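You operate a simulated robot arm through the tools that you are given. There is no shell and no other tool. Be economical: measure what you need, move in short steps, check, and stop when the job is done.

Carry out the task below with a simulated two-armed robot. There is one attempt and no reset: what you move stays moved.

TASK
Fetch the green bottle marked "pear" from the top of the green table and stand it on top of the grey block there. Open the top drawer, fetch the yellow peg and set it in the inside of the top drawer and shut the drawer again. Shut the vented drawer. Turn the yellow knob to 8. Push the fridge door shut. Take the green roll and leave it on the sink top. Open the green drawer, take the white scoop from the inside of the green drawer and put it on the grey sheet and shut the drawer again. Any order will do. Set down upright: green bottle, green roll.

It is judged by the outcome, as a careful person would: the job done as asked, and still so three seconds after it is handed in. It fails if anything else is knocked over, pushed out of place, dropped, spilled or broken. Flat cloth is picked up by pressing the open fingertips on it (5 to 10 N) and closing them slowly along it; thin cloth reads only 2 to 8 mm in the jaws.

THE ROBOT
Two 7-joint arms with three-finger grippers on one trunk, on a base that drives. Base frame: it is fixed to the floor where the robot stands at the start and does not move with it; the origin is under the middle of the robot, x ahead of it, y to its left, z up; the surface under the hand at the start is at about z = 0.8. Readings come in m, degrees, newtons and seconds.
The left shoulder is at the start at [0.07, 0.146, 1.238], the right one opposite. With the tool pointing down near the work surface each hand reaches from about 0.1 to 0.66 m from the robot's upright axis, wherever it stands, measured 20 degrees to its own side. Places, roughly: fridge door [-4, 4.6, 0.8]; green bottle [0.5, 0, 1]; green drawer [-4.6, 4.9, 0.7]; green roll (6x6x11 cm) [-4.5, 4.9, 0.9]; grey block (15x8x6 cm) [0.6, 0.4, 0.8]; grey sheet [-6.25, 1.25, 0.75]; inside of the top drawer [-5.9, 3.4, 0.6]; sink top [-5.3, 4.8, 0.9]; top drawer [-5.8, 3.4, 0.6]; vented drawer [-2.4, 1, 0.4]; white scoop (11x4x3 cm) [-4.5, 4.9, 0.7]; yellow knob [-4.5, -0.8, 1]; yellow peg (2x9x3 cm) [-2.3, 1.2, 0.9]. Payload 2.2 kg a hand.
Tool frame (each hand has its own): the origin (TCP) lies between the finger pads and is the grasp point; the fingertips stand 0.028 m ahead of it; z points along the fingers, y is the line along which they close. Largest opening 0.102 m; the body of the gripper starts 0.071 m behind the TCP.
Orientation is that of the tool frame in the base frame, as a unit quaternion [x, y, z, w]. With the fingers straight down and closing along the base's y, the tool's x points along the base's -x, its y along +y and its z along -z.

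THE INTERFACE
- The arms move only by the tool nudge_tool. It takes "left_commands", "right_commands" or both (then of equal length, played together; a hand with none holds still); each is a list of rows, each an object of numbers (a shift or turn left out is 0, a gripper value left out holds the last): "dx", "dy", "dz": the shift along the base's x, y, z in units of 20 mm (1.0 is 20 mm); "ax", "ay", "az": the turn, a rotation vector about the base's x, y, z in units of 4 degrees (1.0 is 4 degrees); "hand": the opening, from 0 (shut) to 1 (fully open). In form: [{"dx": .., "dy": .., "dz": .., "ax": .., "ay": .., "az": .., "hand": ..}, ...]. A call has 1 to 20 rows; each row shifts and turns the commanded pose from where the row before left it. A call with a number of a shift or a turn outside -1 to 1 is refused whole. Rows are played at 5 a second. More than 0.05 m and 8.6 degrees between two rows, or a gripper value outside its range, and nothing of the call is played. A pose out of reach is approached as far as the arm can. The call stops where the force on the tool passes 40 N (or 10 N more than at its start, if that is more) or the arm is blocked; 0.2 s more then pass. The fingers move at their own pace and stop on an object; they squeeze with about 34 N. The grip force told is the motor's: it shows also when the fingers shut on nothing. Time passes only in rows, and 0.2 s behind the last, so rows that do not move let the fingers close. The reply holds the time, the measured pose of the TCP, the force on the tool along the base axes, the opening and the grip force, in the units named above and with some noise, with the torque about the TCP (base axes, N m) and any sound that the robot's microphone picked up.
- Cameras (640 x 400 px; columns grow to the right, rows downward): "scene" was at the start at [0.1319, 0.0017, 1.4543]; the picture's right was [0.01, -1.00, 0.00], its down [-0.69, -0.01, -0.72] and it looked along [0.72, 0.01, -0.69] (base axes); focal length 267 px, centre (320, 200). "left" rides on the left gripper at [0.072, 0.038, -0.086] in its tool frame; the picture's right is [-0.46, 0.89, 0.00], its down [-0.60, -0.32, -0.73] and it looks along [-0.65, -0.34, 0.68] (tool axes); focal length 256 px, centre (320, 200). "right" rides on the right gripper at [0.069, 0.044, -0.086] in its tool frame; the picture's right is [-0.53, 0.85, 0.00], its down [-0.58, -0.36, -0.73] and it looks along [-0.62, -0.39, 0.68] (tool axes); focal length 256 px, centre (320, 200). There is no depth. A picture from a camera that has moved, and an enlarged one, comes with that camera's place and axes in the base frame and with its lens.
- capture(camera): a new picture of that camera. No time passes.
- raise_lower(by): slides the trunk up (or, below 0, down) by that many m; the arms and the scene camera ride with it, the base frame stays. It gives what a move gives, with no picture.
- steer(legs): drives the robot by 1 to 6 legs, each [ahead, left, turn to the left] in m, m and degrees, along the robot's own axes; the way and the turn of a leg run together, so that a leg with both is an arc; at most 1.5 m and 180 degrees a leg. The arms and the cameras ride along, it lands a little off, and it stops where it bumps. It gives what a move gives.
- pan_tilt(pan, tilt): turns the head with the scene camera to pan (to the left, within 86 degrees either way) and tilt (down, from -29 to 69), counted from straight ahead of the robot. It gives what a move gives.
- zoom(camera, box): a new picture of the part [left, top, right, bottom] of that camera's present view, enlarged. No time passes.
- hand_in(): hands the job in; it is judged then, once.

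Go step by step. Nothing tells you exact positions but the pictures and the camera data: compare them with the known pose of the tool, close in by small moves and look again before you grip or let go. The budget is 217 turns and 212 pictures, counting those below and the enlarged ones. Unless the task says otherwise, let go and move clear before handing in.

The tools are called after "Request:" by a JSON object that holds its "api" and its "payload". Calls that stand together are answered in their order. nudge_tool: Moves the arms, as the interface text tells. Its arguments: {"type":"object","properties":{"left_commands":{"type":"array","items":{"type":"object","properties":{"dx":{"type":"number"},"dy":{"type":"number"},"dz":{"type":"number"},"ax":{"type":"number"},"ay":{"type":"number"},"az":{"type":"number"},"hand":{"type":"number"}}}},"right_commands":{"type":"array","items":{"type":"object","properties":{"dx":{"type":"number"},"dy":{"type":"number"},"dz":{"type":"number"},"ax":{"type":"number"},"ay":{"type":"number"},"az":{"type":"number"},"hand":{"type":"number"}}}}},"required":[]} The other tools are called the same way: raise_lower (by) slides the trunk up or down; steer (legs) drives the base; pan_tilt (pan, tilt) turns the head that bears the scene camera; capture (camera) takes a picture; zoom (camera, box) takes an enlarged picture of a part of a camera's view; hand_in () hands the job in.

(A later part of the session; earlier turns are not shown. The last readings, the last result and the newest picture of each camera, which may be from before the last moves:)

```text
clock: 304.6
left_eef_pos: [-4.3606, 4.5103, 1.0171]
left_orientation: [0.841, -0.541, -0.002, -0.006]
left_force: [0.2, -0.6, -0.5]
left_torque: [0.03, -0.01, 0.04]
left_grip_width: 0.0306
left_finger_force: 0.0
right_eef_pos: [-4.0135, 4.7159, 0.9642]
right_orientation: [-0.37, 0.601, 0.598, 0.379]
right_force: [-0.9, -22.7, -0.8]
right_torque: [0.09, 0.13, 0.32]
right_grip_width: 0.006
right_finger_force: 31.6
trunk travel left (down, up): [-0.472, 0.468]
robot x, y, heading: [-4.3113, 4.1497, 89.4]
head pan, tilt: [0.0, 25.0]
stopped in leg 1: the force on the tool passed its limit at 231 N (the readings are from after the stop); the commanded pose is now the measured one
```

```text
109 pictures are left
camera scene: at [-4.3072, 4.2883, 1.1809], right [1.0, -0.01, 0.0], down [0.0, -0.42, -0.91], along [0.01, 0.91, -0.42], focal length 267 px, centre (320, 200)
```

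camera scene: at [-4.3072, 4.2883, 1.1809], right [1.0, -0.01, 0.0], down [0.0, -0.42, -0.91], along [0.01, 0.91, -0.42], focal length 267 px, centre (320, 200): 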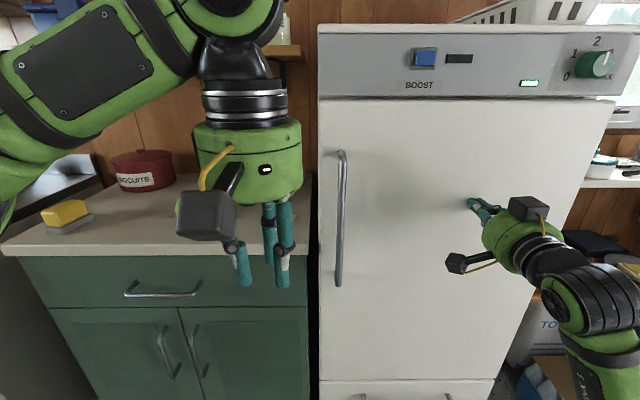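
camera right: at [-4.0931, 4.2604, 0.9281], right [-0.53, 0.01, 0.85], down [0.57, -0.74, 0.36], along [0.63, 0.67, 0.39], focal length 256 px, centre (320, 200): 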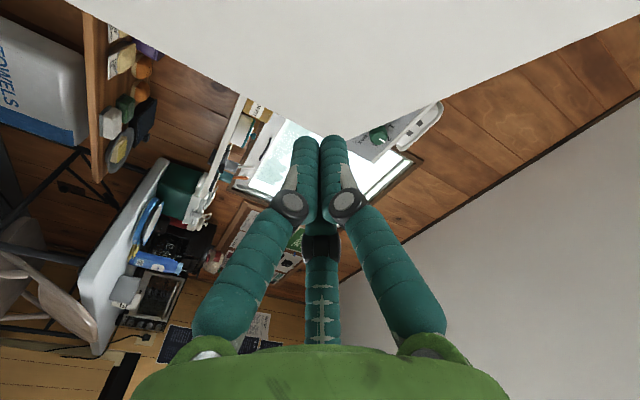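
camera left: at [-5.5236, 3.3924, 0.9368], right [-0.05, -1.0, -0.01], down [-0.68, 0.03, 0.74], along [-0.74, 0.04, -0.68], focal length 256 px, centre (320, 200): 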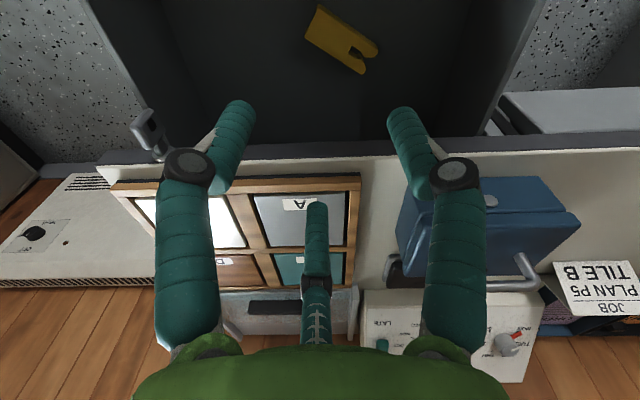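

The fridge door is shut. I'll back off, shift left in front of the green cabinet, and look at the counter.

Request:
{"api": "steer", "payload": {"legs": [[-0.55, 0, 0.6], [0, 0.2, 0]]}}

Request:
{"api": "raise_lower", "payload": {"by": 0.3}}

Request:
{"api": "nudge_tool", "payload": {"left_commands": [{"dx": -0.9, "dy": -0.4}, {"dx": -0.9, "dy": -0.4}, {"dx": -0.9, "dy": -0.4}, {"dx": -0.9, "dy": -0.4}, {"dx": -0.9, "dy": -0.4}, {"dx": -0.9, "dy": -0.4}, {"dx": -0.9}, {"dx": -0.9}, {"dx": -0.9}, {"dx": -0.9}]}}

Request:
{"api": "capture", "payload": {"camera": "scene"}}

```text
clock: 308.9
left_eef_pos: [-4.5593, 3.9555, 1.0153]
left_orientation: [0.843, -0.538, 0.002, -0.005]
left_force: [-0.8, -0.7, -0.1]
left_torque: [-0.03, -0.02, -0.01]
left_grip_width: 0.0306
left_finger_force: 0.1
right_eef_pos: [-4.2112, 4.1644, 0.9605]
right_orientation: [-0.373, 0.603, 0.596, 0.378]
right_force: [-0.3, 0.5, 0.3]
right_torque: [-0.01, 0.02, -0.02]
right_grip_width: 0.002
right_finger_force: 31.0
trunk travel left (down, up): [-0.472, 0.468]
robot x, y, heading: [-4.5033, 3.5913, 89.7]
head pan, tilt: [0.0, 25.0]
```

```text
clock: 311.9
left_eef_pos: [-4.5583, 3.9558, 1.315]
left_orientation: [0.843, -0.538, 0.0, -0.004]
left_force: [0.5, 0.4, -0.1]
left_torque: [0.01, 0.0, 0.01]
left_grip_width: 0.0306
left_finger_force: 0.1
right_eef_pos: [-4.2107, 4.1643, 1.2608]
right_orientation: [-0.372, 0.603, 0.596, 0.377]
right_force: [0.3, 0.4, -0.1]
right_torque: [-0.02, 0.01, 0.02]
right_grip_width: 0.0021
right_finger_force: 31.0
trunk travel left (down, up): [-0.772, 0.168]
robot x, y, heading: [-4.5049, 3.5926, 90.2]
head pan, tilt: [0.0, 25.0]
```

```text
clock: 314.1
left_eef_pos: [-4.7389, 3.9055, 1.3163]
left_orientation: [0.843, -0.538, 0.0, -0.005]
left_force: [-0.3, 0.2, 0.3]
left_torque: [0.02, -0.02, 0.03]
left_grip_width: 0.0304
left_finger_force: 0.1
right_eef_pos: [-4.2124, 4.1638, 1.2615]
right_orientation: [-0.373, 0.602, 0.596, 0.377]
right_force: [-0.5, -0.8, 0.5]
right_torque: [0.0, 0.05, -0.03]
right_grip_width: 0.0019
right_finger_force: 31.5
trunk travel left (down, up): [-0.772, 0.168]
robot x, y, heading: [-4.5053, 3.5904, 89.8]
head pan, tilt: [0.0, 25.0]
```

```text
108 pictures are left
camera scene: at [-4.505, 3.735, 1.4803], right [1.0, 0.0, 0.0], down [0.0, -0.42, -0.91], along [0.0, 0.91, -0.42], focal length 267 px, centre (320, 200)
```

scene: 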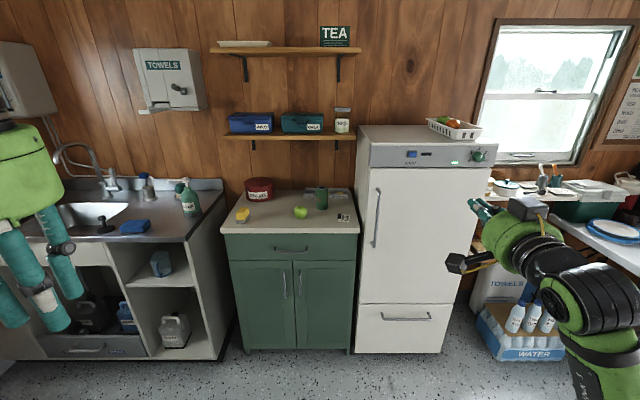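

Request:
{"api": "zoom", "payload": {"camera": "scene", "box": [210, 160, 370, 260]}}

Request:
{"api": "zoom", "payload": {"camera": "scene", "box": [40, 130, 240, 260]}}

```text
4.00 times, centred on (290, 210) of scene
camera zoom: at [-4.505, 3.735, 1.4803], right [1.0, 0.0, 0.0], down [0.0, -0.42, -0.91], along [0.0, 0.91, -0.42], focal length 1068 px, centre (440, 160)
```

zoom: 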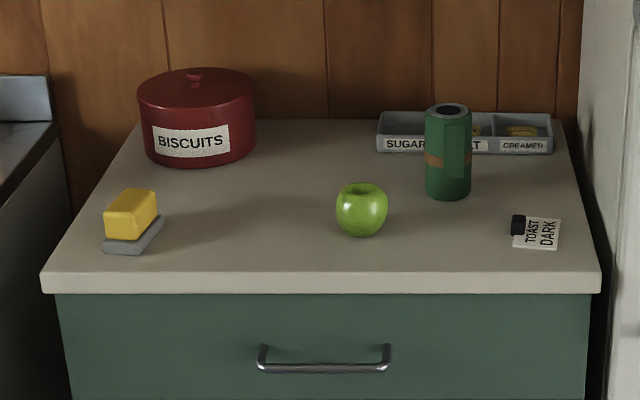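

```text
3.08 times, centred on (140, 195) of scene
camera zoom: at [-4.505, 3.735, 1.4803], right [1.0, 0.0, 0.0], down [0.0, -0.42, -0.91], along [0.0, 0.91, -0.42], focal length 821 px, centre (874, 215)
```

zoom: 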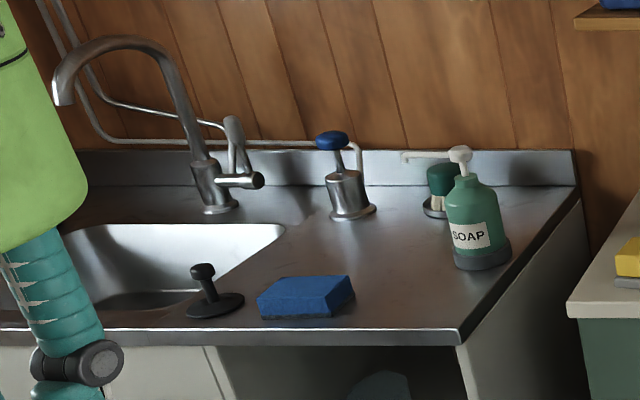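

The green roll stands at about (-4.495, 4.905) on the cabinet. A free spot on the sink top is about (-5.22, 4.88). First I'll return the right tool to pointing down and pull it back, clear of the fridge.

Request:
{"api": "nudge_tool", "payload": {"right_commands": [{"ay": -1, "dy": -0.5}, {"ay": -1, "dy": -0.5}, {"ay": -1, "dy": -0.5}, {"ay": -1, "dy": -0.5}, {"ay": -1, "dy": -0.5}, {"ay": -1, "dy": -0.5}, {"ay": -0.9, "dy": -0.5}, {"ax": -1}, {"ax": -1}, {"ax": -1}, {"ax": -1}, {"ax": -1}, {"ax": -1}, {"ax": -1}, {"ax": -1}, {"ax": -1}, {"ax": -1}, {"ax": -1}, {"ax": -1}, {"ax": -1}]}}

Request:
{"api": "nudge_tool", "payload": {"right_commands": [{"ax": -1}, {"ax": -1}, {"ax": -1}, {"ax": -1}, {"ax": -1}, {"ax": -1}, {"ax": -1}, {"ax": -1}, {"ax": -1}, {"ax": -0.5, "dy": -0.5}, {"dy": -1}, {"dy": -1}, {"dy": -1}], "left_commands": [{"az": -1, "hand": 1}, {"az": -1}, {"az": -1}, {"az": -1}, {"az": -1}, {"az": -1}, {"az": -0.3}, {}, {}, {}, {}, {}, {}]}}

Request:
{"api": "capture", "payload": {"camera": "scene"}}

```text
clock: 318.3
left_eef_pos: [-4.7388, 3.9065, 1.3156]
left_orientation: [0.843, -0.539, 0.001, -0.004]
left_force: [0.1, 0.1, -0.2]
left_torque: [-0.03, 0.0, 0.03]
left_grip_width: 0.0306
left_finger_force: 0.1
right_eef_pos: [-4.2114, 4.0942, 1.2602]
right_orientation: [0.677, -0.661, -0.222, -0.237]
right_force: [0.0, -0.1, 0.4]
right_torque: [0.03, -0.01, 0.02]
right_grip_width: 0.002
right_finger_force: 31.2
trunk travel left (down, up): [-0.772, 0.168]
robot x, y, heading: [-4.505, 3.5929, 90.0]
head pan, tilt: [0.0, 25.0]
```

```text
clock: 321.1
left_eef_pos: [-4.7385, 3.9058, 1.3163]
left_orientation: [-0.705, 0.709, 0.0, 0.004]
left_force: [-0.7, -0.6, 0.1]
left_torque: [0.0, -0.01, 0.02]
left_grip_width: 0.1019
left_finger_force: 0.0
right_eef_pos: [-4.2117, 4.0236, 1.2608]
right_orientation: [0.717, -0.697, 0.004, -0.004]
right_force: [-0.9, 0.1, 0.2]
right_torque: [0.01, -0.03, 0.0]
right_grip_width: 0.0021
right_finger_force: 31.6
trunk travel left (down, up): [-0.772, 0.168]
robot x, y, heading: [-4.501, 3.5948, 89.7]
head pan, tilt: [0.0, 25.0]
```

```text
105 pictures are left
camera scene: at [-4.5037, 3.7345, 1.4803], right [1.0, 0.0, 0.0], down [0.0, -0.42, -0.91], along [0.0, 0.91, -0.42], focal length 267 px, centre (320, 200)
```

scene: 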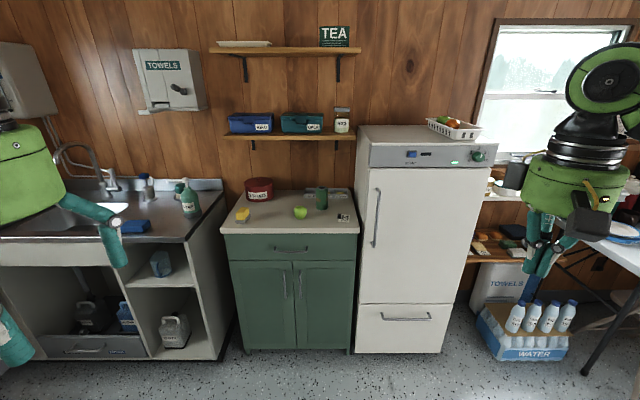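

Request:
{"api": "nudge_tool", "payload": {"right_commands": [{"dy": -1, "dx": -0.8}, {"dy": -1, "dx": -0.8}, {"dy": -1, "dx": -0.8}, {"dy": -1, "dx": -0.8}, {"dy": -1, "dx": -0.8}]}}

Request:
{"api": "steer", "payload": {"legs": [[0.68, -0.03, 0.3]]}}

Request:
{"api": "capture", "payload": {"camera": "scene"}}

```text
clock: 322.3
left_eef_pos: [-4.7398, 3.9056, 1.3146]
left_orientation: [-0.705, 0.709, -0.002, 0.006]
left_force: [-0.9, -0.7, -0.5]
left_torque: [-0.02, 0.01, -0.05]
left_grip_width: 0.1019
left_finger_force: 0.2
right_eef_pos: [-4.2893, 3.9242, 1.2606]
right_orientation: [0.717, -0.697, 0.003, -0.005]
right_force: [-0.5, 0.8, -0.2]
right_torque: [-0.04, -0.03, 0.01]
right_grip_width: 0.0022
right_finger_force: 30.9
trunk travel left (down, up): [-0.772, 0.168]
robot x, y, heading: [-4.5049, 3.5942, 89.8]
head pan, tilt: [0.0, 25.0]
```

```text
clock: 326.1
left_eef_pos: [-4.7011, 4.5789, 1.3142]
left_orientation: [-0.701, 0.713, -0.002, 0.005]
left_force: [-0.9, -0.4, -0.7]
left_torque: [-0.02, 0.02, -0.03]
left_grip_width: 0.1019
left_finger_force: 0.1
right_eef_pos: [-4.2514, 4.5916, 1.2604]
right_orientation: [0.713, -0.701, 0.003, -0.004]
right_force: [-0.7, 0.1, 0.0]
right_torque: [-0.01, 0.02, 0.0]
right_grip_width: 0.0019
right_finger_force: 31.7
trunk travel left (down, up): [-0.772, 0.168]
robot x, y, heading: [-4.4675, 4.2634, 89.6]
head pan, tilt: [0.0, 25.0]
```

```text
104 pictures are left
camera scene: at [-4.4678, 4.4039, 1.4804], right [1.0, -0.01, 0.0], down [-0.01, -0.42, -0.91], along [0.01, 0.91, -0.42], focal length 267 px, centre (320, 200)
```

scene: 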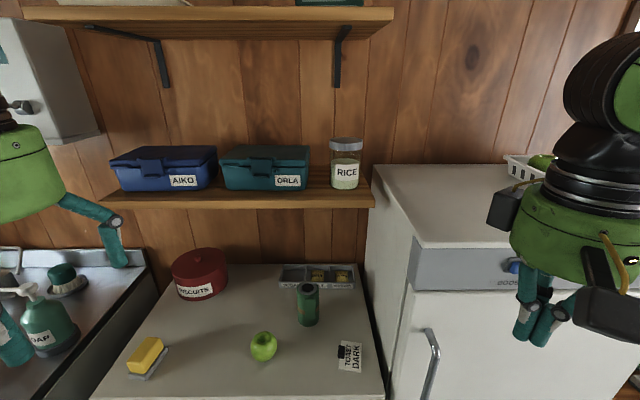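

The shelf edge (y ≈ 4.90, z ≈ 1.23) overhangs the roll. I'll come in with the left tool leaning back about 28°, then straighten as it lowers around the roll.

Request:
{"api": "steer", "payload": {"legs": [[0.05, 0, 0.3]]}}

Request:
{"api": "nudge_tool", "payload": {"left_commands": [{"ax": 1, "dx": 0.8}, {"ax": 1, "dx": 0.8}, {"ax": 1, "dx": 0.8}, {"ax": 1, "dx": 0.8}, {"ax": 1, "dx": 0.8}, {"ax": 1, "dx": 0.8}, {"ax": 1, "dx": 0.8}, {"dx": 0.8, "dz": -1}, {"dx": 0.8, "dz": -1}, {"dx": 0.8, "dz": -1}, {"dx": 0.8, "dz": -1}, {"dx": 0.8, "dz": -1}, {"dx": 0.4, "dz": -1}, {"dz": -1, "dy": 0.5}, {"dz": -1, "dy": 0.8}, {"dz": -1, "dy": 0.8}, {"dz": -1, "dy": 0.8}, {"dy": 0.8}, {"dy": 0.8}]}}

Request:
{"api": "capture", "payload": {"camera": "scene"}}

Request:
{"api": "capture", "payload": {"camera": "left"}}

```text
clock: 327.0
left_eef_pos: [-4.702, 4.6177, 1.3175]
left_orientation: [-0.703, 0.711, 0.003, 0.007]
left_force: [0.3, -0.9, 0.6]
left_torque: [0.07, -0.02, 0.01]
left_grip_width: 0.1019
left_finger_force: 0.1
right_eef_pos: [-4.2519, 4.6339, 1.2637]
right_orientation: [0.715, -0.699, 0.002, -0.007]
right_force: [0.4, -1.1, 0.2]
right_torque: [0.12, 0.0, 0.02]
right_grip_width: 0.0023
right_finger_force: 30.8
trunk travel left (down, up): [-0.772, 0.168]
robot x, y, heading: [-4.4666, 4.3136, 89.6]
head pan, tilt: [0.0, 25.0]
```

```text
clock: 331.0
left_eef_pos: [-4.5008, 4.7182, 1.1155]
left_orientation: [-0.681, 0.69, 0.171, 0.175]
left_force: [-0.1, -0.4, 0.5]
left_torque: [0.01, -0.01, 0.02]
left_grip_width: 0.102
left_finger_force: 0.1
right_eef_pos: [-4.2525, 4.6428, 1.26]
right_orientation: [0.716, -0.698, 0.004, -0.005]
right_force: [0.2, 0.3, -0.2]
right_torque: [-0.02, 0.01, 0.02]
right_grip_width: 0.0023
right_finger_force: 31.2
trunk travel left (down, up): [-0.772, 0.168]
robot x, y, heading: [-4.4696, 4.3134, 89.5]
head pan, tilt: [0.0, 25.0]
```

```text
103 pictures are left
camera scene: at [-4.468, 4.455, 1.4802], right [1.0, -0.01, 0.0], down [0.0, -0.42, -0.91], along [0.01, 0.91, -0.42], focal length 267 px, centre (320, 200)
```

scene: 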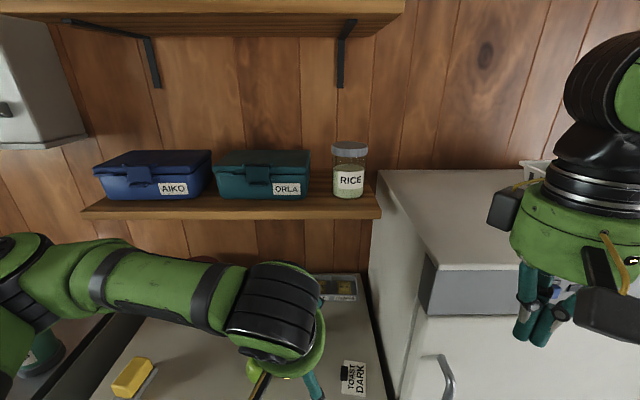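

```text
102 pictures are left
camera left: at [-4.541, 4.6137, 1.1577], right [-0.88, 0.42, 0.22], down [0.32, 0.18, 0.93], along [0.35, 0.89, -0.29], focal length 256 px, centre (320, 200)
```

left: 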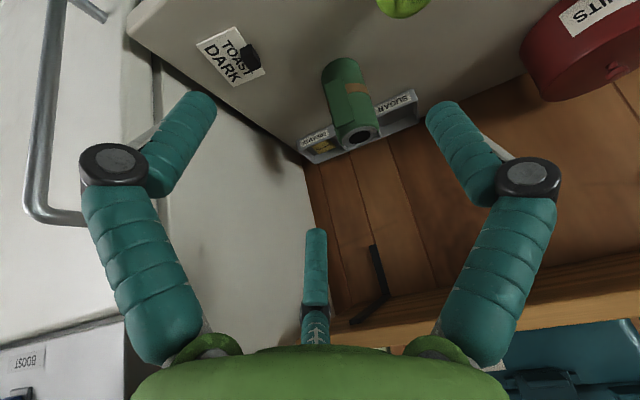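

The roll's axis is at about (-4.503, 4.885). I'll move over it at a low tilt and check before lowering.

Request:
{"api": "nudge_tool", "payload": {"left_commands": [{"dy": 0.9}, {"dy": 0.9}, {"dy": 0.9}, {"dy": 0.9}, {"dy": 0.9}, {"dy": 0.9}, {"dy": 0.9, "dz": -0.5}, {"dy": 0.9, "dz": -0.5}, {"dy": 0.3}]}}

Request:
{"api": "capture", "payload": {"camera": "left"}}

Request:
{"api": "capture", "payload": {"camera": "scene"}}

```text
clock: 333.0
left_eef_pos: [-4.5027, 4.8662, 1.0962]
left_orientation: [-0.681, 0.69, 0.171, 0.175]
left_force: [-0.2, 0.2, -0.1]
left_torque: [-0.01, 0.01, 0.03]
left_grip_width: 0.1021
left_finger_force: 0.0
right_eef_pos: [-4.2522, 4.6419, 1.2613]
right_orientation: [0.715, -0.699, 0.004, -0.004]
right_force: [-0.6, -0.4, 0.2]
right_torque: [-0.01, 0.0, 0.01]
right_grip_width: 0.002
right_finger_force: 31.2
trunk travel left (down, up): [-0.772, 0.168]
robot x, y, heading: [-4.4631, 4.3083, 89.5]
head pan, tilt: [0.0, 25.0]
```

```text
101 pictures are left
camera left: at [-4.5417, 4.7625, 1.1381], right [-0.88, 0.42, 0.22], down [0.32, 0.18, 0.93], along [0.35, 0.89, -0.29], focal length 256 px, centre (320, 200)
```

left: 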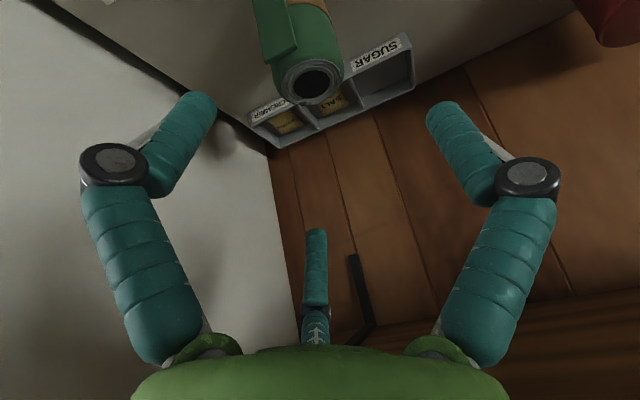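

```text
100 pictures are left
camera scene: at [-4.4678, 4.4543, 1.4802], right [1.0, -0.01, 0.0], down [0.0, -0.42, -0.91], along [0.01, 0.91, -0.42], focal length 267 px, centre (320, 200)
```

scene: 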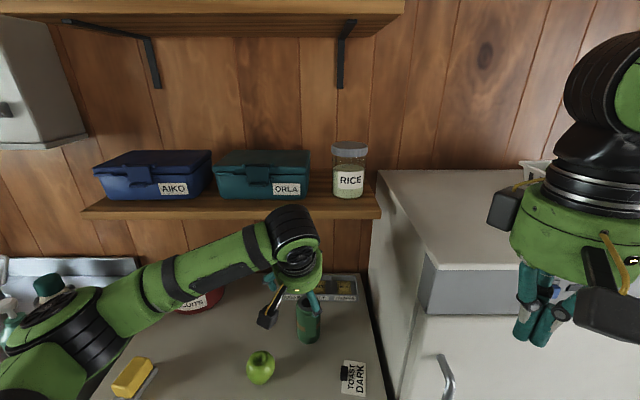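

Request:
{"api": "nudge_tool", "payload": {"left_commands": [{"dy": 0.3, "dz": -0.8}, {"dy": 0.3, "dz": -0.8}, {"dy": 0.2, "dz": -0.8}, {"dy": 0.2, "dz": -0.8, "ax": -0.4}]}}

Request:
{"api": "capture", "payload": {"camera": "left"}}

Request:
{"api": "zoom", "payload": {"camera": "scene", "box": [210, 180, 390, 380]}}

```text
clock: 334.0
left_eef_pos: [-4.5013, 4.8873, 1.0316]
left_orientation: [-0.683, 0.693, 0.161, 0.165]
left_force: [0.8, -0.1, 0.4]
left_torque: [-0.03, 0.02, 0.04]
left_grip_width: 0.1018
left_finger_force: 0.0
right_eef_pos: [-4.2515, 4.6439, 1.262]
right_orientation: [0.715, -0.699, 0.003, -0.004]
right_force: [-0.1, -0.7, -0.2]
right_torque: [-0.02, -0.02, 0.0]
right_grip_width: 0.0021
right_finger_force: 31.6
trunk travel left (down, up): [-0.772, 0.168]
robot x, y, heading: [-4.4695, 4.3155, 89.4]
head pan, tilt: [0.0, 25.0]
```

```text
99 pictures are left
camera left: at [-4.542, 4.7844, 1.076], right [-0.88, 0.43, 0.21], down [0.32, 0.21, 0.93], along [0.35, 0.88, -0.32], focal length 256 px, centre (320, 200)
```

left: 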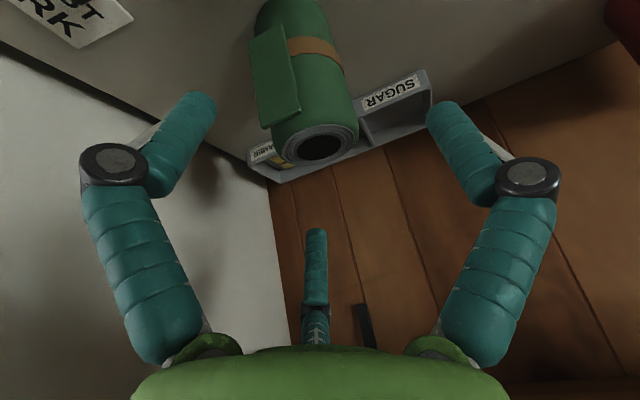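

```text
2.00 times, centred on (300, 280) of scene
camera zoom: at [-4.4678, 4.4552, 1.4802], right [1.0, -0.01, 0.0], down [0.0, -0.42, -0.91], along [0.01, 0.91, -0.42], focal length 534 px, centre (360, 40)
```

zoom: 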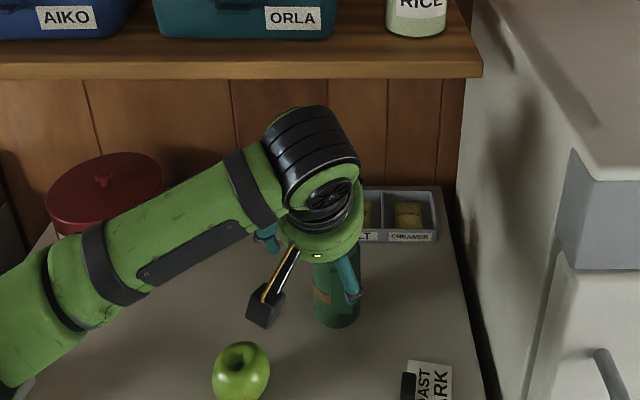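

The roll sits centrally between the fingers and the wrist is clear of the shelf. I'll lower the rest, straightening, and close.

Request:
{"api": "nudge_tool", "payload": {"left_commands": [{"dz": -0.9, "ax": -0.9}, {"dz": -0.9, "ax": -0.9, "dy": 0.15}, {"dz": -0.9, "ax": -0.9, "dy": 0.15}, {"dz": -0.9, "ax": -0.9}, {}]}}

Request:
{"api": "capture", "payload": {"camera": "left"}}

```text
clock: 334.9
left_eef_pos: [-4.498, 4.8994, 0.9883]
left_orientation: [-0.695, 0.703, 0.094, 0.115]
left_force: [1.1, -0.1, 12.7]
left_torque: [0.48, -0.37, -0.11]
left_grip_width: 0.1033
left_finger_force: 0.1
right_eef_pos: [-4.2525, 4.64, 1.2611]
right_orientation: [0.715, -0.699, 0.002, -0.004]
right_force: [0.1, 0.0, 0.4]
right_torque: [0.01, 0.01, 0.01]
right_grip_width: 0.0022
right_finger_force: 31.3
trunk travel left (down, up): [-0.772, 0.168]
robot x, y, heading: [-4.4676, 4.3132, 89.7]
head pan, tilt: [0.0, 25.0]
stopped in row 4 (left hand): the force on the tool passed its limit at 49 N (the readings are from after the stop); the commanded pose is now the measured one
```

```text
97 pictures are left
camera left: at [-4.5396, 4.8063, 1.0481], right [-0.88, 0.46, 0.11], down [0.3, 0.36, 0.88], along [0.37, 0.81, -0.45], focal length 256 px, centre (320, 200)
```

left: 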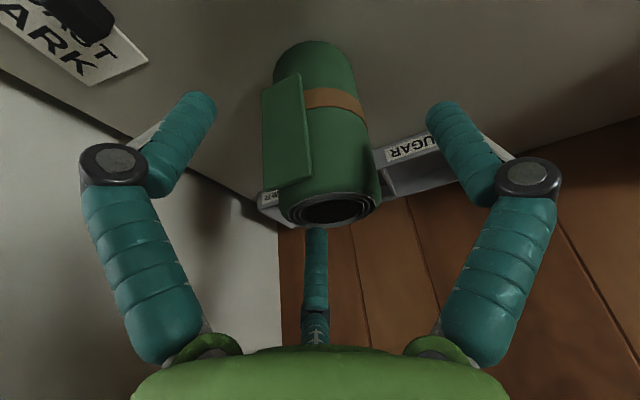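

A contact stopped me at z = 0.988, and the torque puts it at the far finger. I'll look closely from the scene camera.

Request:
{"api": "zoom", "payload": {"camera": "scene", "box": [260, 200, 380, 340]}}

Request:
{"api": "zoom", "payload": {"camera": "left", "box": [220, 30, 440, 270]}}

```text
2.86 times, centred on (320, 270) of scene
camera zoom: at [-4.4677, 4.4526, 1.4804], right [1.0, -0.01, 0.0], down [0.0, -0.42, -0.91], along [0.01, 0.91, -0.42], focal length 763 px, centre (320, 0)
```

zoom: 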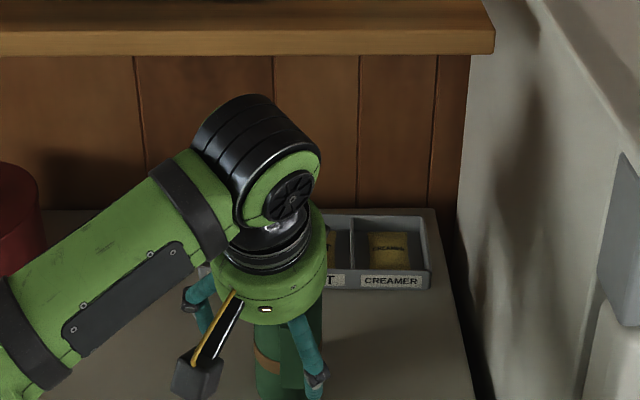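

```text
1.67 times, centred on (330, 150) of left
camera zoom: at [-4.5396, 4.8063, 1.0481], right [-0.88, 0.46, 0.11], down [0.3, 0.36, 0.88], along [0.37, 0.81, -0.45], focal length 427 px, centre (303, 283)
```

zoom: 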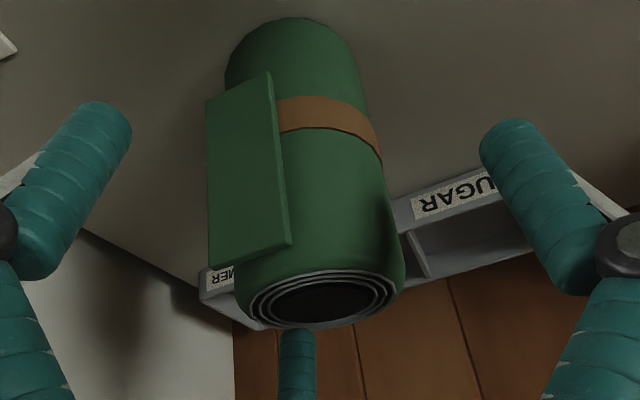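

The tips are already about 4.5 cm below the roll's top, which is enough to grip. I'll relieve the contact by 5 mm, centre, and close.

Request:
{"api": "nudge_tool", "payload": {"left_commands": [{"dz": 0.25, "dy": -0.3}, {"dy": -0.2}, {"hand": 0.8}, {"hand": 0.7}, {"hand": 0.6}, {"hand": 0.3}, {"hand": 0}, {}]}}

Request:
{"api": "capture", "payload": {"camera": "left"}}

```text
clock: 336.2
left_eef_pos: [-4.4938, 4.8956, 1.0081]
left_orientation: [-0.693, 0.701, 0.101, 0.136]
left_force: [1.2, 6.5, 30.5]
left_torque: [0.81, -0.47, 0.05]
left_grip_width: 0.0473
left_finger_force: 11.6
right_eef_pos: [-4.2514, 4.6393, 1.2616]
right_orientation: [0.715, -0.699, 0.003, -0.005]
right_force: [0.3, 0.0, 0.2]
right_torque: [0.0, 0.0, -0.03]
right_grip_width: 0.0024
right_finger_force: 31.1
trunk travel left (down, up): [-0.772, 0.168]
robot x, y, heading: [-4.4676, 4.313, 89.5]
head pan, tilt: [0.0, 25.0]
stopped in row 6 (left hand): the force on the tool passed its limit at 47 N (the readings are from after the stop); the commanded pose is now the measured one
```

```text
94 pictures are left
camera left: at [-4.5369, 4.8004, 1.0641], right [-0.88, 0.46, 0.11], down [0.28, 0.32, 0.9], along [0.37, 0.83, -0.41], focal length 256 px, centre (320, 200)
```

left: 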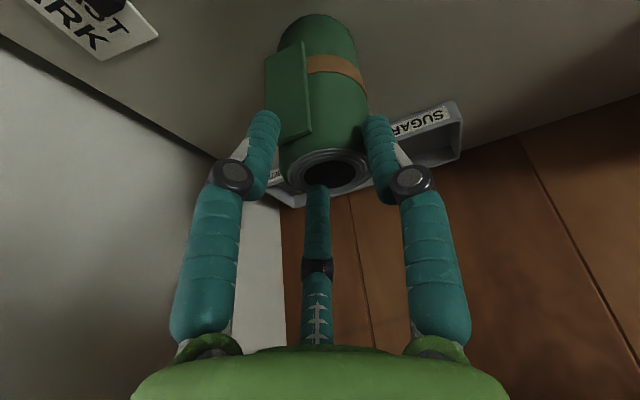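

The far finger is resting on the roll's top rim: the roll is about 3.5 cm farther back than I took it (centre ≈ (-4.49, 4.93)). I'll open, lift slightly, lean back, and shift forward.

Request:
{"api": "nudge_tool", "payload": {"left_commands": [{"hand": 1, "dz": 0.3}, {"dz": 0.3}, {"dz": 0.4, "ax": 0.7}, {"ax": 0.7}, {"ax": 0.7}, {"dy": 0.6, "dx": 0.1}, {"dy": 0.6}, {"dy": 0.5}]}}

Request:
{"api": "capture", "payload": {"camera": "left"}}

Request:
{"api": "zoom", "payload": {"camera": "scene", "box": [230, 180, 390, 340]}}

```text
clock: 338.0
left_eef_pos: [-4.4933, 4.9292, 1.0196]
left_orientation: [-0.682, 0.694, 0.149, 0.175]
left_force: [-0.2, -1.0, 0.0]
left_torque: [0.01, -0.03, 0.01]
left_grip_width: 0.1016
left_finger_force: 0.1
right_eef_pos: [-4.2521, 4.6415, 1.2606]
right_orientation: [0.715, -0.699, 0.004, -0.005]
right_force: [1.1, 0.4, 0.2]
right_torque: [0.03, 0.0, 0.03]
right_grip_width: 0.0021
right_finger_force: 31.4
trunk travel left (down, up): [-0.772, 0.168]
robot x, y, heading: [-4.4682, 4.3127, 89.4]
head pan, tilt: [0.0, 25.0]
```

```text
93 pictures are left
camera left: at [-4.5364, 4.8266, 1.0632], right [-0.88, 0.44, 0.18], down [0.29, 0.21, 0.93], along [0.37, 0.88, -0.31], focal length 256 px, centre (320, 200)
```

left: 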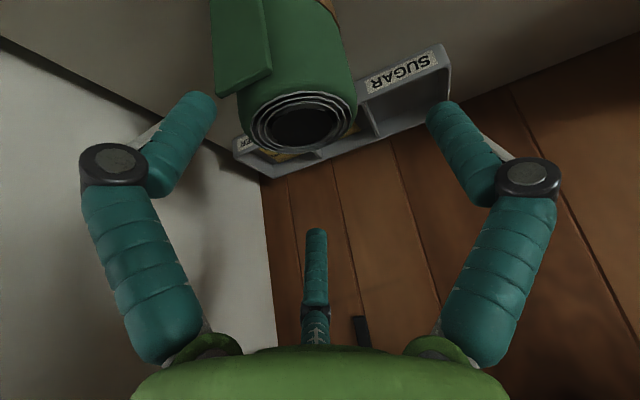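

```text
2.50 times, centred on (310, 260) of scene
camera zoom: at [-4.4678, 4.4547, 1.4802], right [1.0, -0.01, 0.0], down [0.0, -0.42, -0.91], along [0.01, 0.91, -0.42], focal length 667 px, centre (345, 50)
```

zoom: 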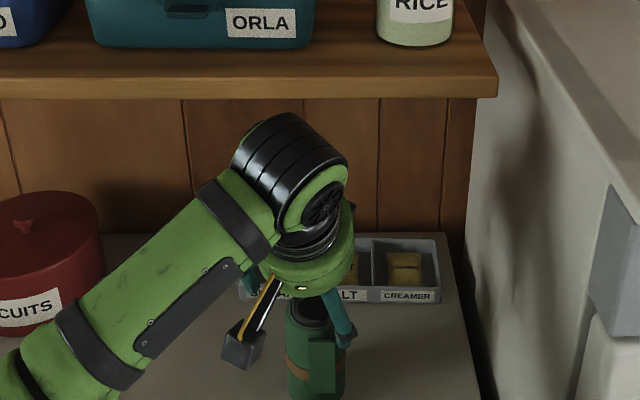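

Now the far finger clears the roll's back rim by about 3 cm. I'll descend in small steps.

Request:
{"api": "nudge_tool", "payload": {"left_commands": [{"dz": -0.6}, {"dz": -0.6}, {"dz": -0.6, "ax": -0.4}, {"dz": -0.6, "ax": -0.4}, {"dz": -0.6, "ax": -0.4}, {}]}}

Request:
{"api": "capture", "payload": {"camera": "left"}}

```text
clock: 339.4
left_eef_pos: [-4.4944, 4.9286, 0.9591]
left_orientation: [-0.69, 0.699, 0.119, 0.145]
left_force: [-0.6, -0.6, 0.1]
left_torque: [0.0, 0.01, -0.03]
left_grip_width: 0.1023
left_finger_force: 0.1
right_eef_pos: [-4.2516, 4.6426, 1.2596]
right_orientation: [0.716, -0.699, 0.004, -0.005]
right_force: [0.0, -0.4, -0.3]
right_torque: [0.02, -0.05, 0.0]
right_grip_width: 0.002
right_finger_force: 31.8
trunk travel left (down, up): [-0.772, 0.168]
robot x, y, heading: [-4.4684, 4.3098, 89.5]
head pan, tilt: [0.0, 25.0]
```

```text
91 pictures are left
camera left: at [-4.5369, 4.8307, 1.0114], right [-0.88, 0.45, 0.14], down [0.29, 0.29, 0.91], along [0.37, 0.85, -0.38], focal length 256 px, centre (320, 200)
```

left: 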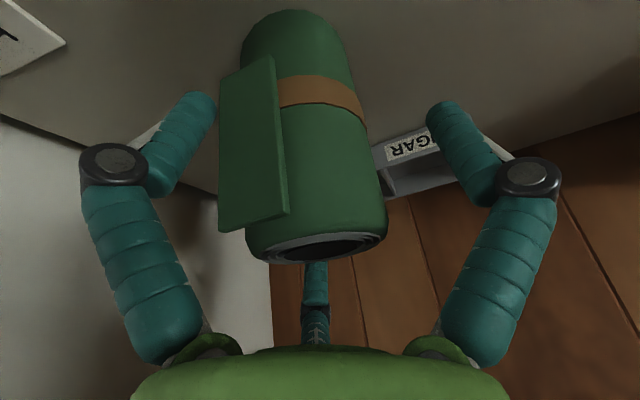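

The roll is fully inside the fingers with no contact. I'll close.

Request:
{"api": "nudge_tool", "payload": {"left_commands": [{"hand": 0.85}, {"hand": 0.75}, {"hand": 0.65}, {"hand": 0.5}, {"hand": 0}, {}, {}]}}

Request:
{"api": "capture", "payload": {"camera": "left"}}

```text
clock: 341.0
left_eef_pos: [-4.493, 4.9285, 0.9595]
left_orientation: [-0.689, 0.7, 0.12, 0.146]
left_force: [0.8, 0.7, 2.7]
left_torque: [-0.06, 0.06, -0.01]
left_grip_width: 0.0647
left_finger_force: 33.4
right_eef_pos: [-4.2514, 4.6413, 1.2602]
right_orientation: [0.715, -0.699, 0.004, -0.005]
right_force: [0.6, 0.1, -0.3]
right_torque: [0.01, -0.02, -0.01]
right_grip_width: 0.0022
right_finger_force: 31.2
trunk travel left (down, up): [-0.772, 0.168]
robot x, y, heading: [-4.4661, 4.3116, 89.7]
head pan, tilt: [0.0, 25.0]
```

```text
90 pictures are left
camera left: at [-4.5366, 4.8304, 1.012], right [-0.88, 0.45, 0.14], down [0.29, 0.29, 0.91], along [0.37, 0.85, -0.38], focal length 256 px, centre (320, 200)
```

left: 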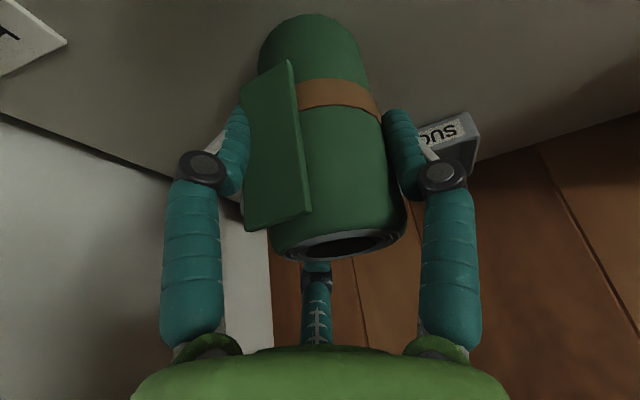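

Gripped at 65 mm. I'll lift slightly, then draw it back and up, out from under the shelf.

Request:
{"api": "nudge_tool", "payload": {"left_commands": [{"dz": 0.4}, {"dz": 0.5, "dy": -0.4}, {"dz": 0.5, "dy": -0.7}, {"dz": 0.6, "dy": -0.9}, {"dz": 0.8, "dy": -0.9}, {"dz": 0.9, "dy": -0.9}, {"dz": 1, "dy": -0.9}, {"dz": 1, "dy": -0.9}, {"dz": 1, "dy": -0.9}, {"dz": 1, "dy": -0.9, "ax": -0.8}, {"dz": 1, "dy": -0.5, "ax": -0.8}, {"dz": 0.5, "dy": -0.5, "ax": -0.8}, {"ax": -0.8, "dy": -0.5}, {"ax": -0.8}, {"ax": -0.8}]}}

Request:
{"api": "capture", "payload": {"camera": "scene"}}

Request:
{"api": "capture", "payload": {"camera": "left"}}

```text
clock: 344.2
left_eef_pos: [-4.4946, 4.7506, 1.1427]
left_orientation: [-0.705, 0.709, 0.001, 0.029]
left_force: [0.3, 0.0, -1.5]
left_torque: [0.01, 0.01, -0.03]
left_grip_width: 0.0649
left_finger_force: 33.6
right_eef_pos: [-4.2527, 4.6434, 1.2604]
right_orientation: [0.715, -0.699, 0.003, -0.004]
right_force: [0.1, 0.5, -0.3]
right_torque: [0.0, -0.01, 0.02]
right_grip_width: 0.0023
right_finger_force: 31.6
trunk travel left (down, up): [-0.772, 0.168]
robot x, y, heading: [-4.4687, 4.3115, 89.8]
head pan, tilt: [0.0, 25.0]
```

```text
89 pictures are left
camera scene: at [-4.4677, 4.4552, 1.4801], right [1.0, -0.01, 0.0], down [0.0, -0.42, -0.91], along [0.01, 0.91, -0.42], focal length 267 px, centre (320, 200)
```

scene: 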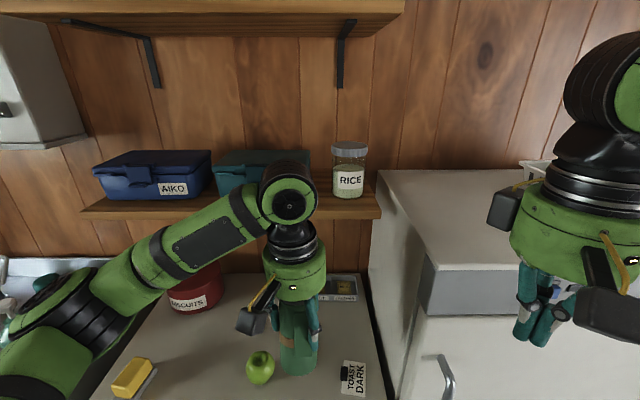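

```text
88 pictures are left
camera left: at [-4.5369, 4.6754, 1.2246], right [-0.88, 0.47, -0.02], down [0.29, 0.57, 0.77], along [0.37, 0.67, -0.64], focal length 256 px, centre (320, 200)
```

left: 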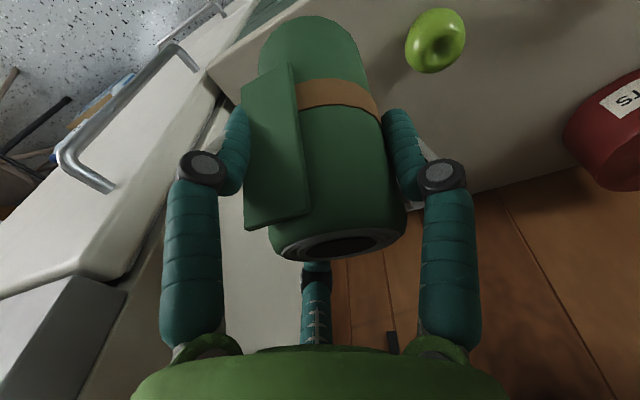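

The roll is held steady, and it was upright with the tool tilted, so I'll restore that same tilt when placing. I'll lift more and shift left to the sink.

Request:
{"api": "nudge_tool", "payload": {"left_commands": [{"dz": 1}, {"dz": 1}, {"dz": 1}, {"dz": 1}, {"dz": 1}]}}

Request:
{"api": "steer", "payload": {"legs": [[-0.1, 0, 0], [0, 0.72, 0]]}}

Request:
{"api": "capture", "payload": {"camera": "scene"}}

```text
clock: 345.4
left_eef_pos: [-4.4939, 4.7504, 1.2438]
left_orientation: [-0.705, 0.709, 0.001, 0.028]
left_force: [0.6, 0.6, -1.5]
left_torque: [0.0, -0.02, 0.0]
left_grip_width: 0.0648
left_finger_force: 33.6
right_eef_pos: [-4.2521, 4.6408, 1.2617]
right_orientation: [0.715, -0.699, 0.003, -0.004]
right_force: [0.7, 0.2, 0.2]
right_torque: [0.0, -0.01, -0.01]
right_grip_width: 0.002
right_finger_force: 31.5
trunk travel left (down, up): [-0.772, 0.168]
robot x, y, heading: [-4.4699, 4.313, 89.5]
head pan, tilt: [0.0, 25.0]
```

```text
clock: 350.1
left_eef_pos: [-5.2145, 4.6582, 1.2426]
left_orientation: [-0.704, 0.71, 0.002, 0.028]
left_force: [-0.3, 0.3, -1.5]
left_torque: [-0.03, -0.01, 0.0]
left_grip_width: 0.0642
left_finger_force: 33.8
right_eef_pos: [-4.9732, 4.5493, 1.2598]
right_orientation: [0.715, -0.699, 0.004, -0.004]
right_force: [-0.7, -0.1, 0.2]
right_torque: [-0.01, 0.03, -0.01]
right_grip_width: 0.0022
right_finger_force: 31.2
trunk travel left (down, up): [-0.772, 0.168]
robot x, y, heading: [-5.189, 4.2218, 89.3]
head pan, tilt: [0.0, 25.0]
```

```text
87 pictures are left
camera scene: at [-5.1881, 4.3624, 1.4802], right [1.0, -0.01, 0.0], down [0.0, -0.42, -0.91], along [0.01, 0.91, -0.42], focal length 267 px, centre (320, 200)
```

scene: 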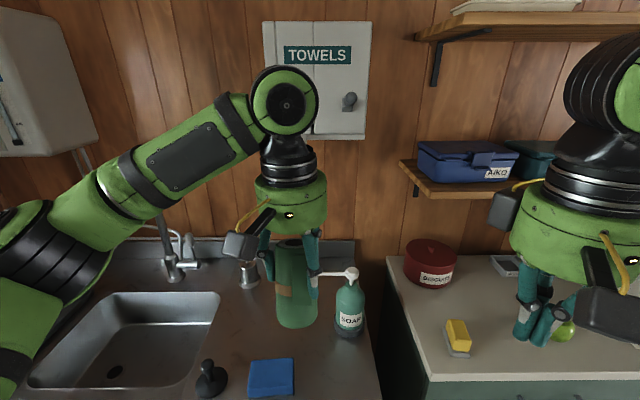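

The soap spout points left, so I'll use a clearer spot at (-5.29, 4.87), between sponge, taps and soap. I'll restore the tilt and move over it.

Request:
{"api": "steer", "payload": {"legs": [[0.04, 0.03, 0.5]]}}

Request:
{"api": "nudge_tool", "payload": {"left_commands": [{"ax": 0.8, "dx": -0.4}, {"ax": 0.8, "dx": -0.4}, {"ax": 0.8, "dx": -0.4}, {"ax": 0.8, "dx": -0.4}, {"ax": 0.8, "dx": -0.4}, {"ax": 0.8, "dx": -0.3}, {"dy": 0.9}, {"dy": 0.9}, {"dy": 0.9}, {"dy": 0.9}, {"dy": 0.9}, {"dy": 0.9}, {"dy": 0.9}, {"dy": 0.9}, {"dz": -1}, {"dz": -1}, {"dz": -1}, {"dz": -1}, {"dz": -1}]}}

Request:
{"api": "capture", "payload": {"camera": "scene"}}

Request:
{"api": "capture", "payload": {"camera": "left"}}

```text
clock: 351.0
left_eef_pos: [-5.2429, 4.6905, 1.2457]
left_orientation: [-0.706, 0.707, 0.005, 0.03]
left_force: [0.4, -1.1, -1.7]
left_torque: [0.12, 0.07, -0.01]
left_grip_width: 0.0642
left_finger_force: 34.0
right_eef_pos: [-5.0023, 4.5849, 1.2619]
right_orientation: [0.718, -0.696, 0.0, -0.005]
right_force: [1.1, -1.5, -0.1]
right_torque: [0.07, 0.06, -0.02]
right_grip_width: 0.002
right_finger_force: 31.6
trunk travel left (down, up): [-0.772, 0.168]
robot x, y, heading: [-5.2173, 4.2592, 89.8]
head pan, tilt: [0.0, 25.0]
```

```text
clock: 355.0
left_eef_pos: [-5.2951, 4.8399, 1.1431]
left_orientation: [-0.692, 0.696, 0.119, 0.147]
left_force: [0.4, 1.0, -0.9]
left_torque: [0.0, 0.01, 0.03]
left_grip_width: 0.0641
left_finger_force: 33.8
right_eef_pos: [-5.0055, 4.5918, 1.2612]
right_orientation: [0.718, -0.696, 0.004, -0.006]
right_force: [-0.2, 1.3, -0.4]
right_torque: [0.0, 0.01, 0.0]
right_grip_width: 0.0021
right_finger_force: 31.4
trunk travel left (down, up): [-0.772, 0.168]
robot x, y, heading: [-5.2217, 4.2582, 90.0]
head pan, tilt: [0.0, 25.0]
```

```text
86 pictures are left
camera scene: at [-5.2206, 4.402, 1.4802], right [1.0, 0.0, 0.0], down [0.0, -0.42, -0.91], along [0.0, 0.91, -0.42], focal length 267 px, centre (320, 200)
```

scene: 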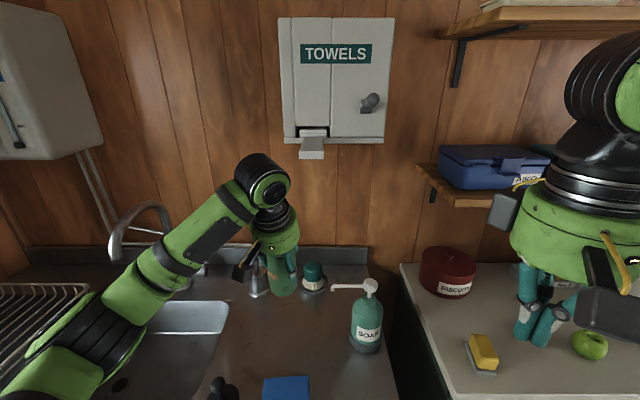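

```text
85 pictures are left
camera left: at [-5.337, 4.7423, 1.195], right [-0.89, 0.44, 0.14], down [0.29, 0.29, 0.91], along [0.37, 0.85, -0.38], focal length 256 px, centre (320, 200)
```

left: 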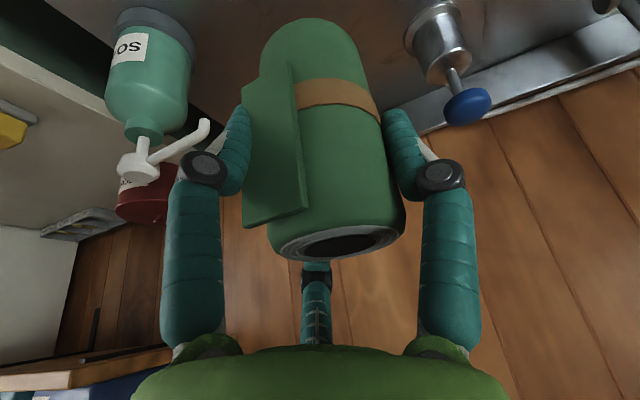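

Request:
{"api": "nudge_tool", "payload": {"left_commands": [{"dz": -1, "dy": 0.3}, {"dz": -1, "dy": 0.3}, {"dz": -1}, {"dz": -1}, {"dz": -1}, {"dz": -1}, {"dz": -1}]}}

Request:
{"api": "zoom", "payload": {"camera": "scene", "box": [180, 230, 400, 400]}}

```text
clock: 356.6
left_eef_pos: [-5.2947, 4.853, 1.0028]
left_orientation: [-0.692, 0.696, 0.119, 0.147]
left_force: [0.0, 0.1, -0.9]
left_torque: [0.01, 0.01, -0.01]
left_grip_width: 0.0642
left_finger_force: 33.8
right_eef_pos: [-5.0072, 4.5923, 1.2617]
right_orientation: [0.718, -0.696, 0.003, -0.004]
right_force: [0.8, -0.6, 1.0]
right_torque: [0.02, 0.02, 0.03]
right_grip_width: 0.002
right_finger_force: 31.5
trunk travel left (down, up): [-0.772, 0.168]
robot x, y, heading: [-5.2167, 4.2613, 89.8]
head pan, tilt: [0.0, 25.0]
```

```text
2.35 times, centred on (290, 315) of scene
camera zoom: at [-5.2204, 4.4019, 1.4802], right [1.0, 0.0, 0.0], down [0.0, -0.42, -0.91], along [0.0, 0.91, -0.42], focal length 628 px, centre (391, -71)
```

zoom: 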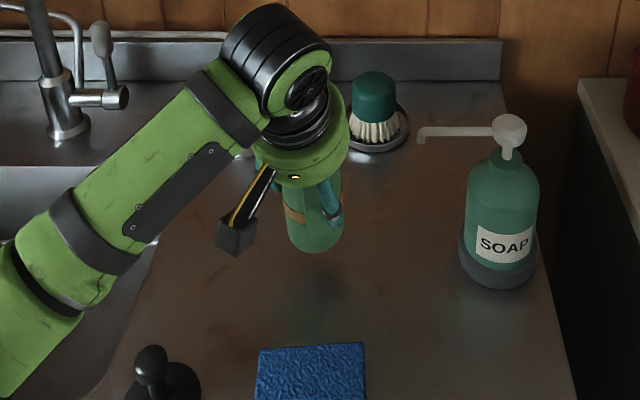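

Request:
{"api": "nudge_tool", "payload": {"left_commands": [{"dz": -0.6}, {"dz": -0.4}, {"dz": -0.3}, {"dz": -0.2}, {}]}}

Request:
{"api": "zoom", "payload": {"camera": "scene", "box": [180, 230, 400, 400]}}

```text
clock: 357.8
left_eef_pos: [-5.2934, 4.8531, 0.9734]
left_orientation: [-0.692, 0.696, 0.12, 0.147]
left_force: [0.1, -0.3, -1.1]
left_torque: [0.0, 0.0, 0.02]
left_grip_width: 0.0644
left_finger_force: 34.2
right_eef_pos: [-5.0064, 4.5911, 1.2602]
right_orientation: [0.718, -0.696, 0.002, -0.005]
right_force: [0.8, 0.0, 0.4]
right_torque: [0.0, -0.03, 0.04]
right_grip_width: 0.0023
right_finger_force: 31.9
trunk travel left (down, up): [-0.772, 0.168]
robot x, y, heading: [-5.2188, 4.257, 90.3]
head pan, tilt: [0.0, 25.0]
```

```text
2.35 times, centred on (290, 315) of scene
camera zoom: at [-5.2203, 4.4016, 1.4802], right [1.0, 0.0, 0.0], down [0.0, -0.42, -0.91], along [0.0, 0.91, -0.42], focal length 628 px, centre (391, -71)
```

zoom: 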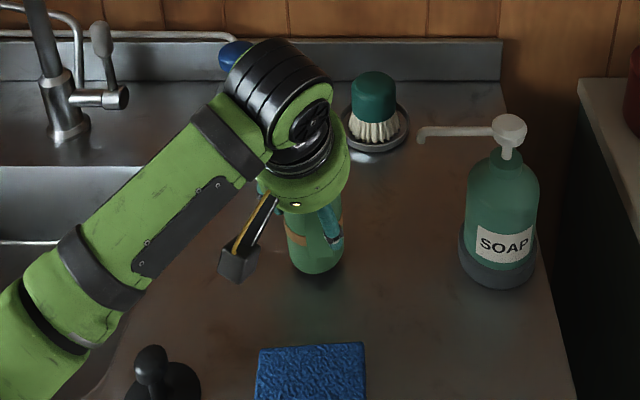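

Request:
{"api": "nudge_tool", "payload": {"left_commands": [{"dz": -0.2}, {"dz": -0.2}, {"dz": -0.2}, {"dz": -0.15}, {}]}}

```text
clock: 359.0
left_eef_pos: [-5.2947, 4.8521, 0.9616]
left_orientation: [-0.692, 0.696, 0.121, 0.148]
left_force: [-1.1, 1.1, 10.5]
left_torque: [-0.15, 0.14, -0.04]
left_grip_width: 0.0642
left_finger_force: 34.5
right_eef_pos: [-5.0064, 4.5892, 1.2608]
right_orientation: [0.718, -0.696, 0.001, -0.005]
right_force: [0.0, -0.5, 0.3]
right_torque: [-0.01, -0.02, 0.0]
right_grip_width: 0.0022
right_finger_force: 32.0
trunk travel left (down, up): [-0.772, 0.168]
robot x, y, heading: [-5.2229, 4.2601, 89.9]
head pan, tilt: [0.0, 25.0]
```

The roll touches down at 10 N. I'll open and lift straight up.

Request:
{"api": "nudge_tool", "payload": {"left_commands": [{"hand": 0.75}, {"hand": 0.9}, {"hand": 1}, {}, {"dz": 0.5}, {"dz": 0.8}, {"dz": 1}, {"dz": 1}, {"dz": 1}, {"dz": 1}, {"dz": 1}, {"dz": 1}, {"dz": 1}, {"dy": -0.8}, {"dy": -0.8}, {"dy": -0.8}, {"dy": -0.8}]}}

Request:
{"api": "capture", "payload": {"camera": "scene"}}

```text
clock: 362.6
left_eef_pos: [-5.296, 4.7862, 1.1249]
left_orientation: [-0.692, 0.696, 0.119, 0.147]
left_force: [0.2, -0.4, -0.6]
left_torque: [0.01, -0.02, -0.05]
left_grip_width: 0.1022
left_finger_force: 0.1
right_eef_pos: [-5.0058, 4.5904, 1.2617]
right_orientation: [0.718, -0.696, 0.004, -0.005]
right_force: [0.3, -0.8, 0.1]
right_torque: [0.0, -0.02, 0.0]
right_grip_width: 0.0023
right_finger_force: 31.7
trunk travel left (down, up): [-0.772, 0.168]
robot x, y, heading: [-5.2205, 4.2583, 89.9]
head pan, tilt: [0.0, 25.0]
```

```text
82 pictures are left
camera scene: at [-5.2207, 4.4006, 1.4803], right [1.0, 0.0, 0.0], down [0.0, -0.42, -0.91], along [0.0, 0.91, -0.42], focal length 267 px, centre (320, 200)
```

scene: 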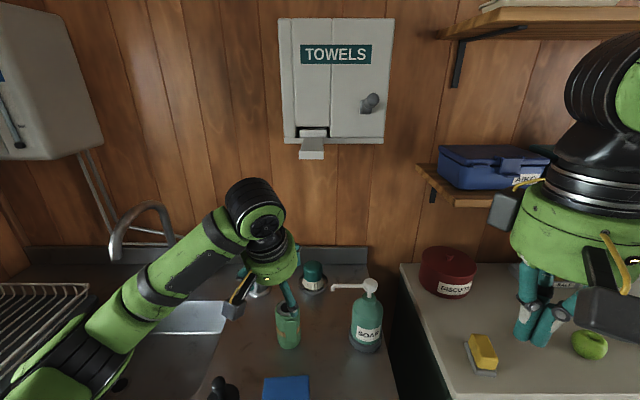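

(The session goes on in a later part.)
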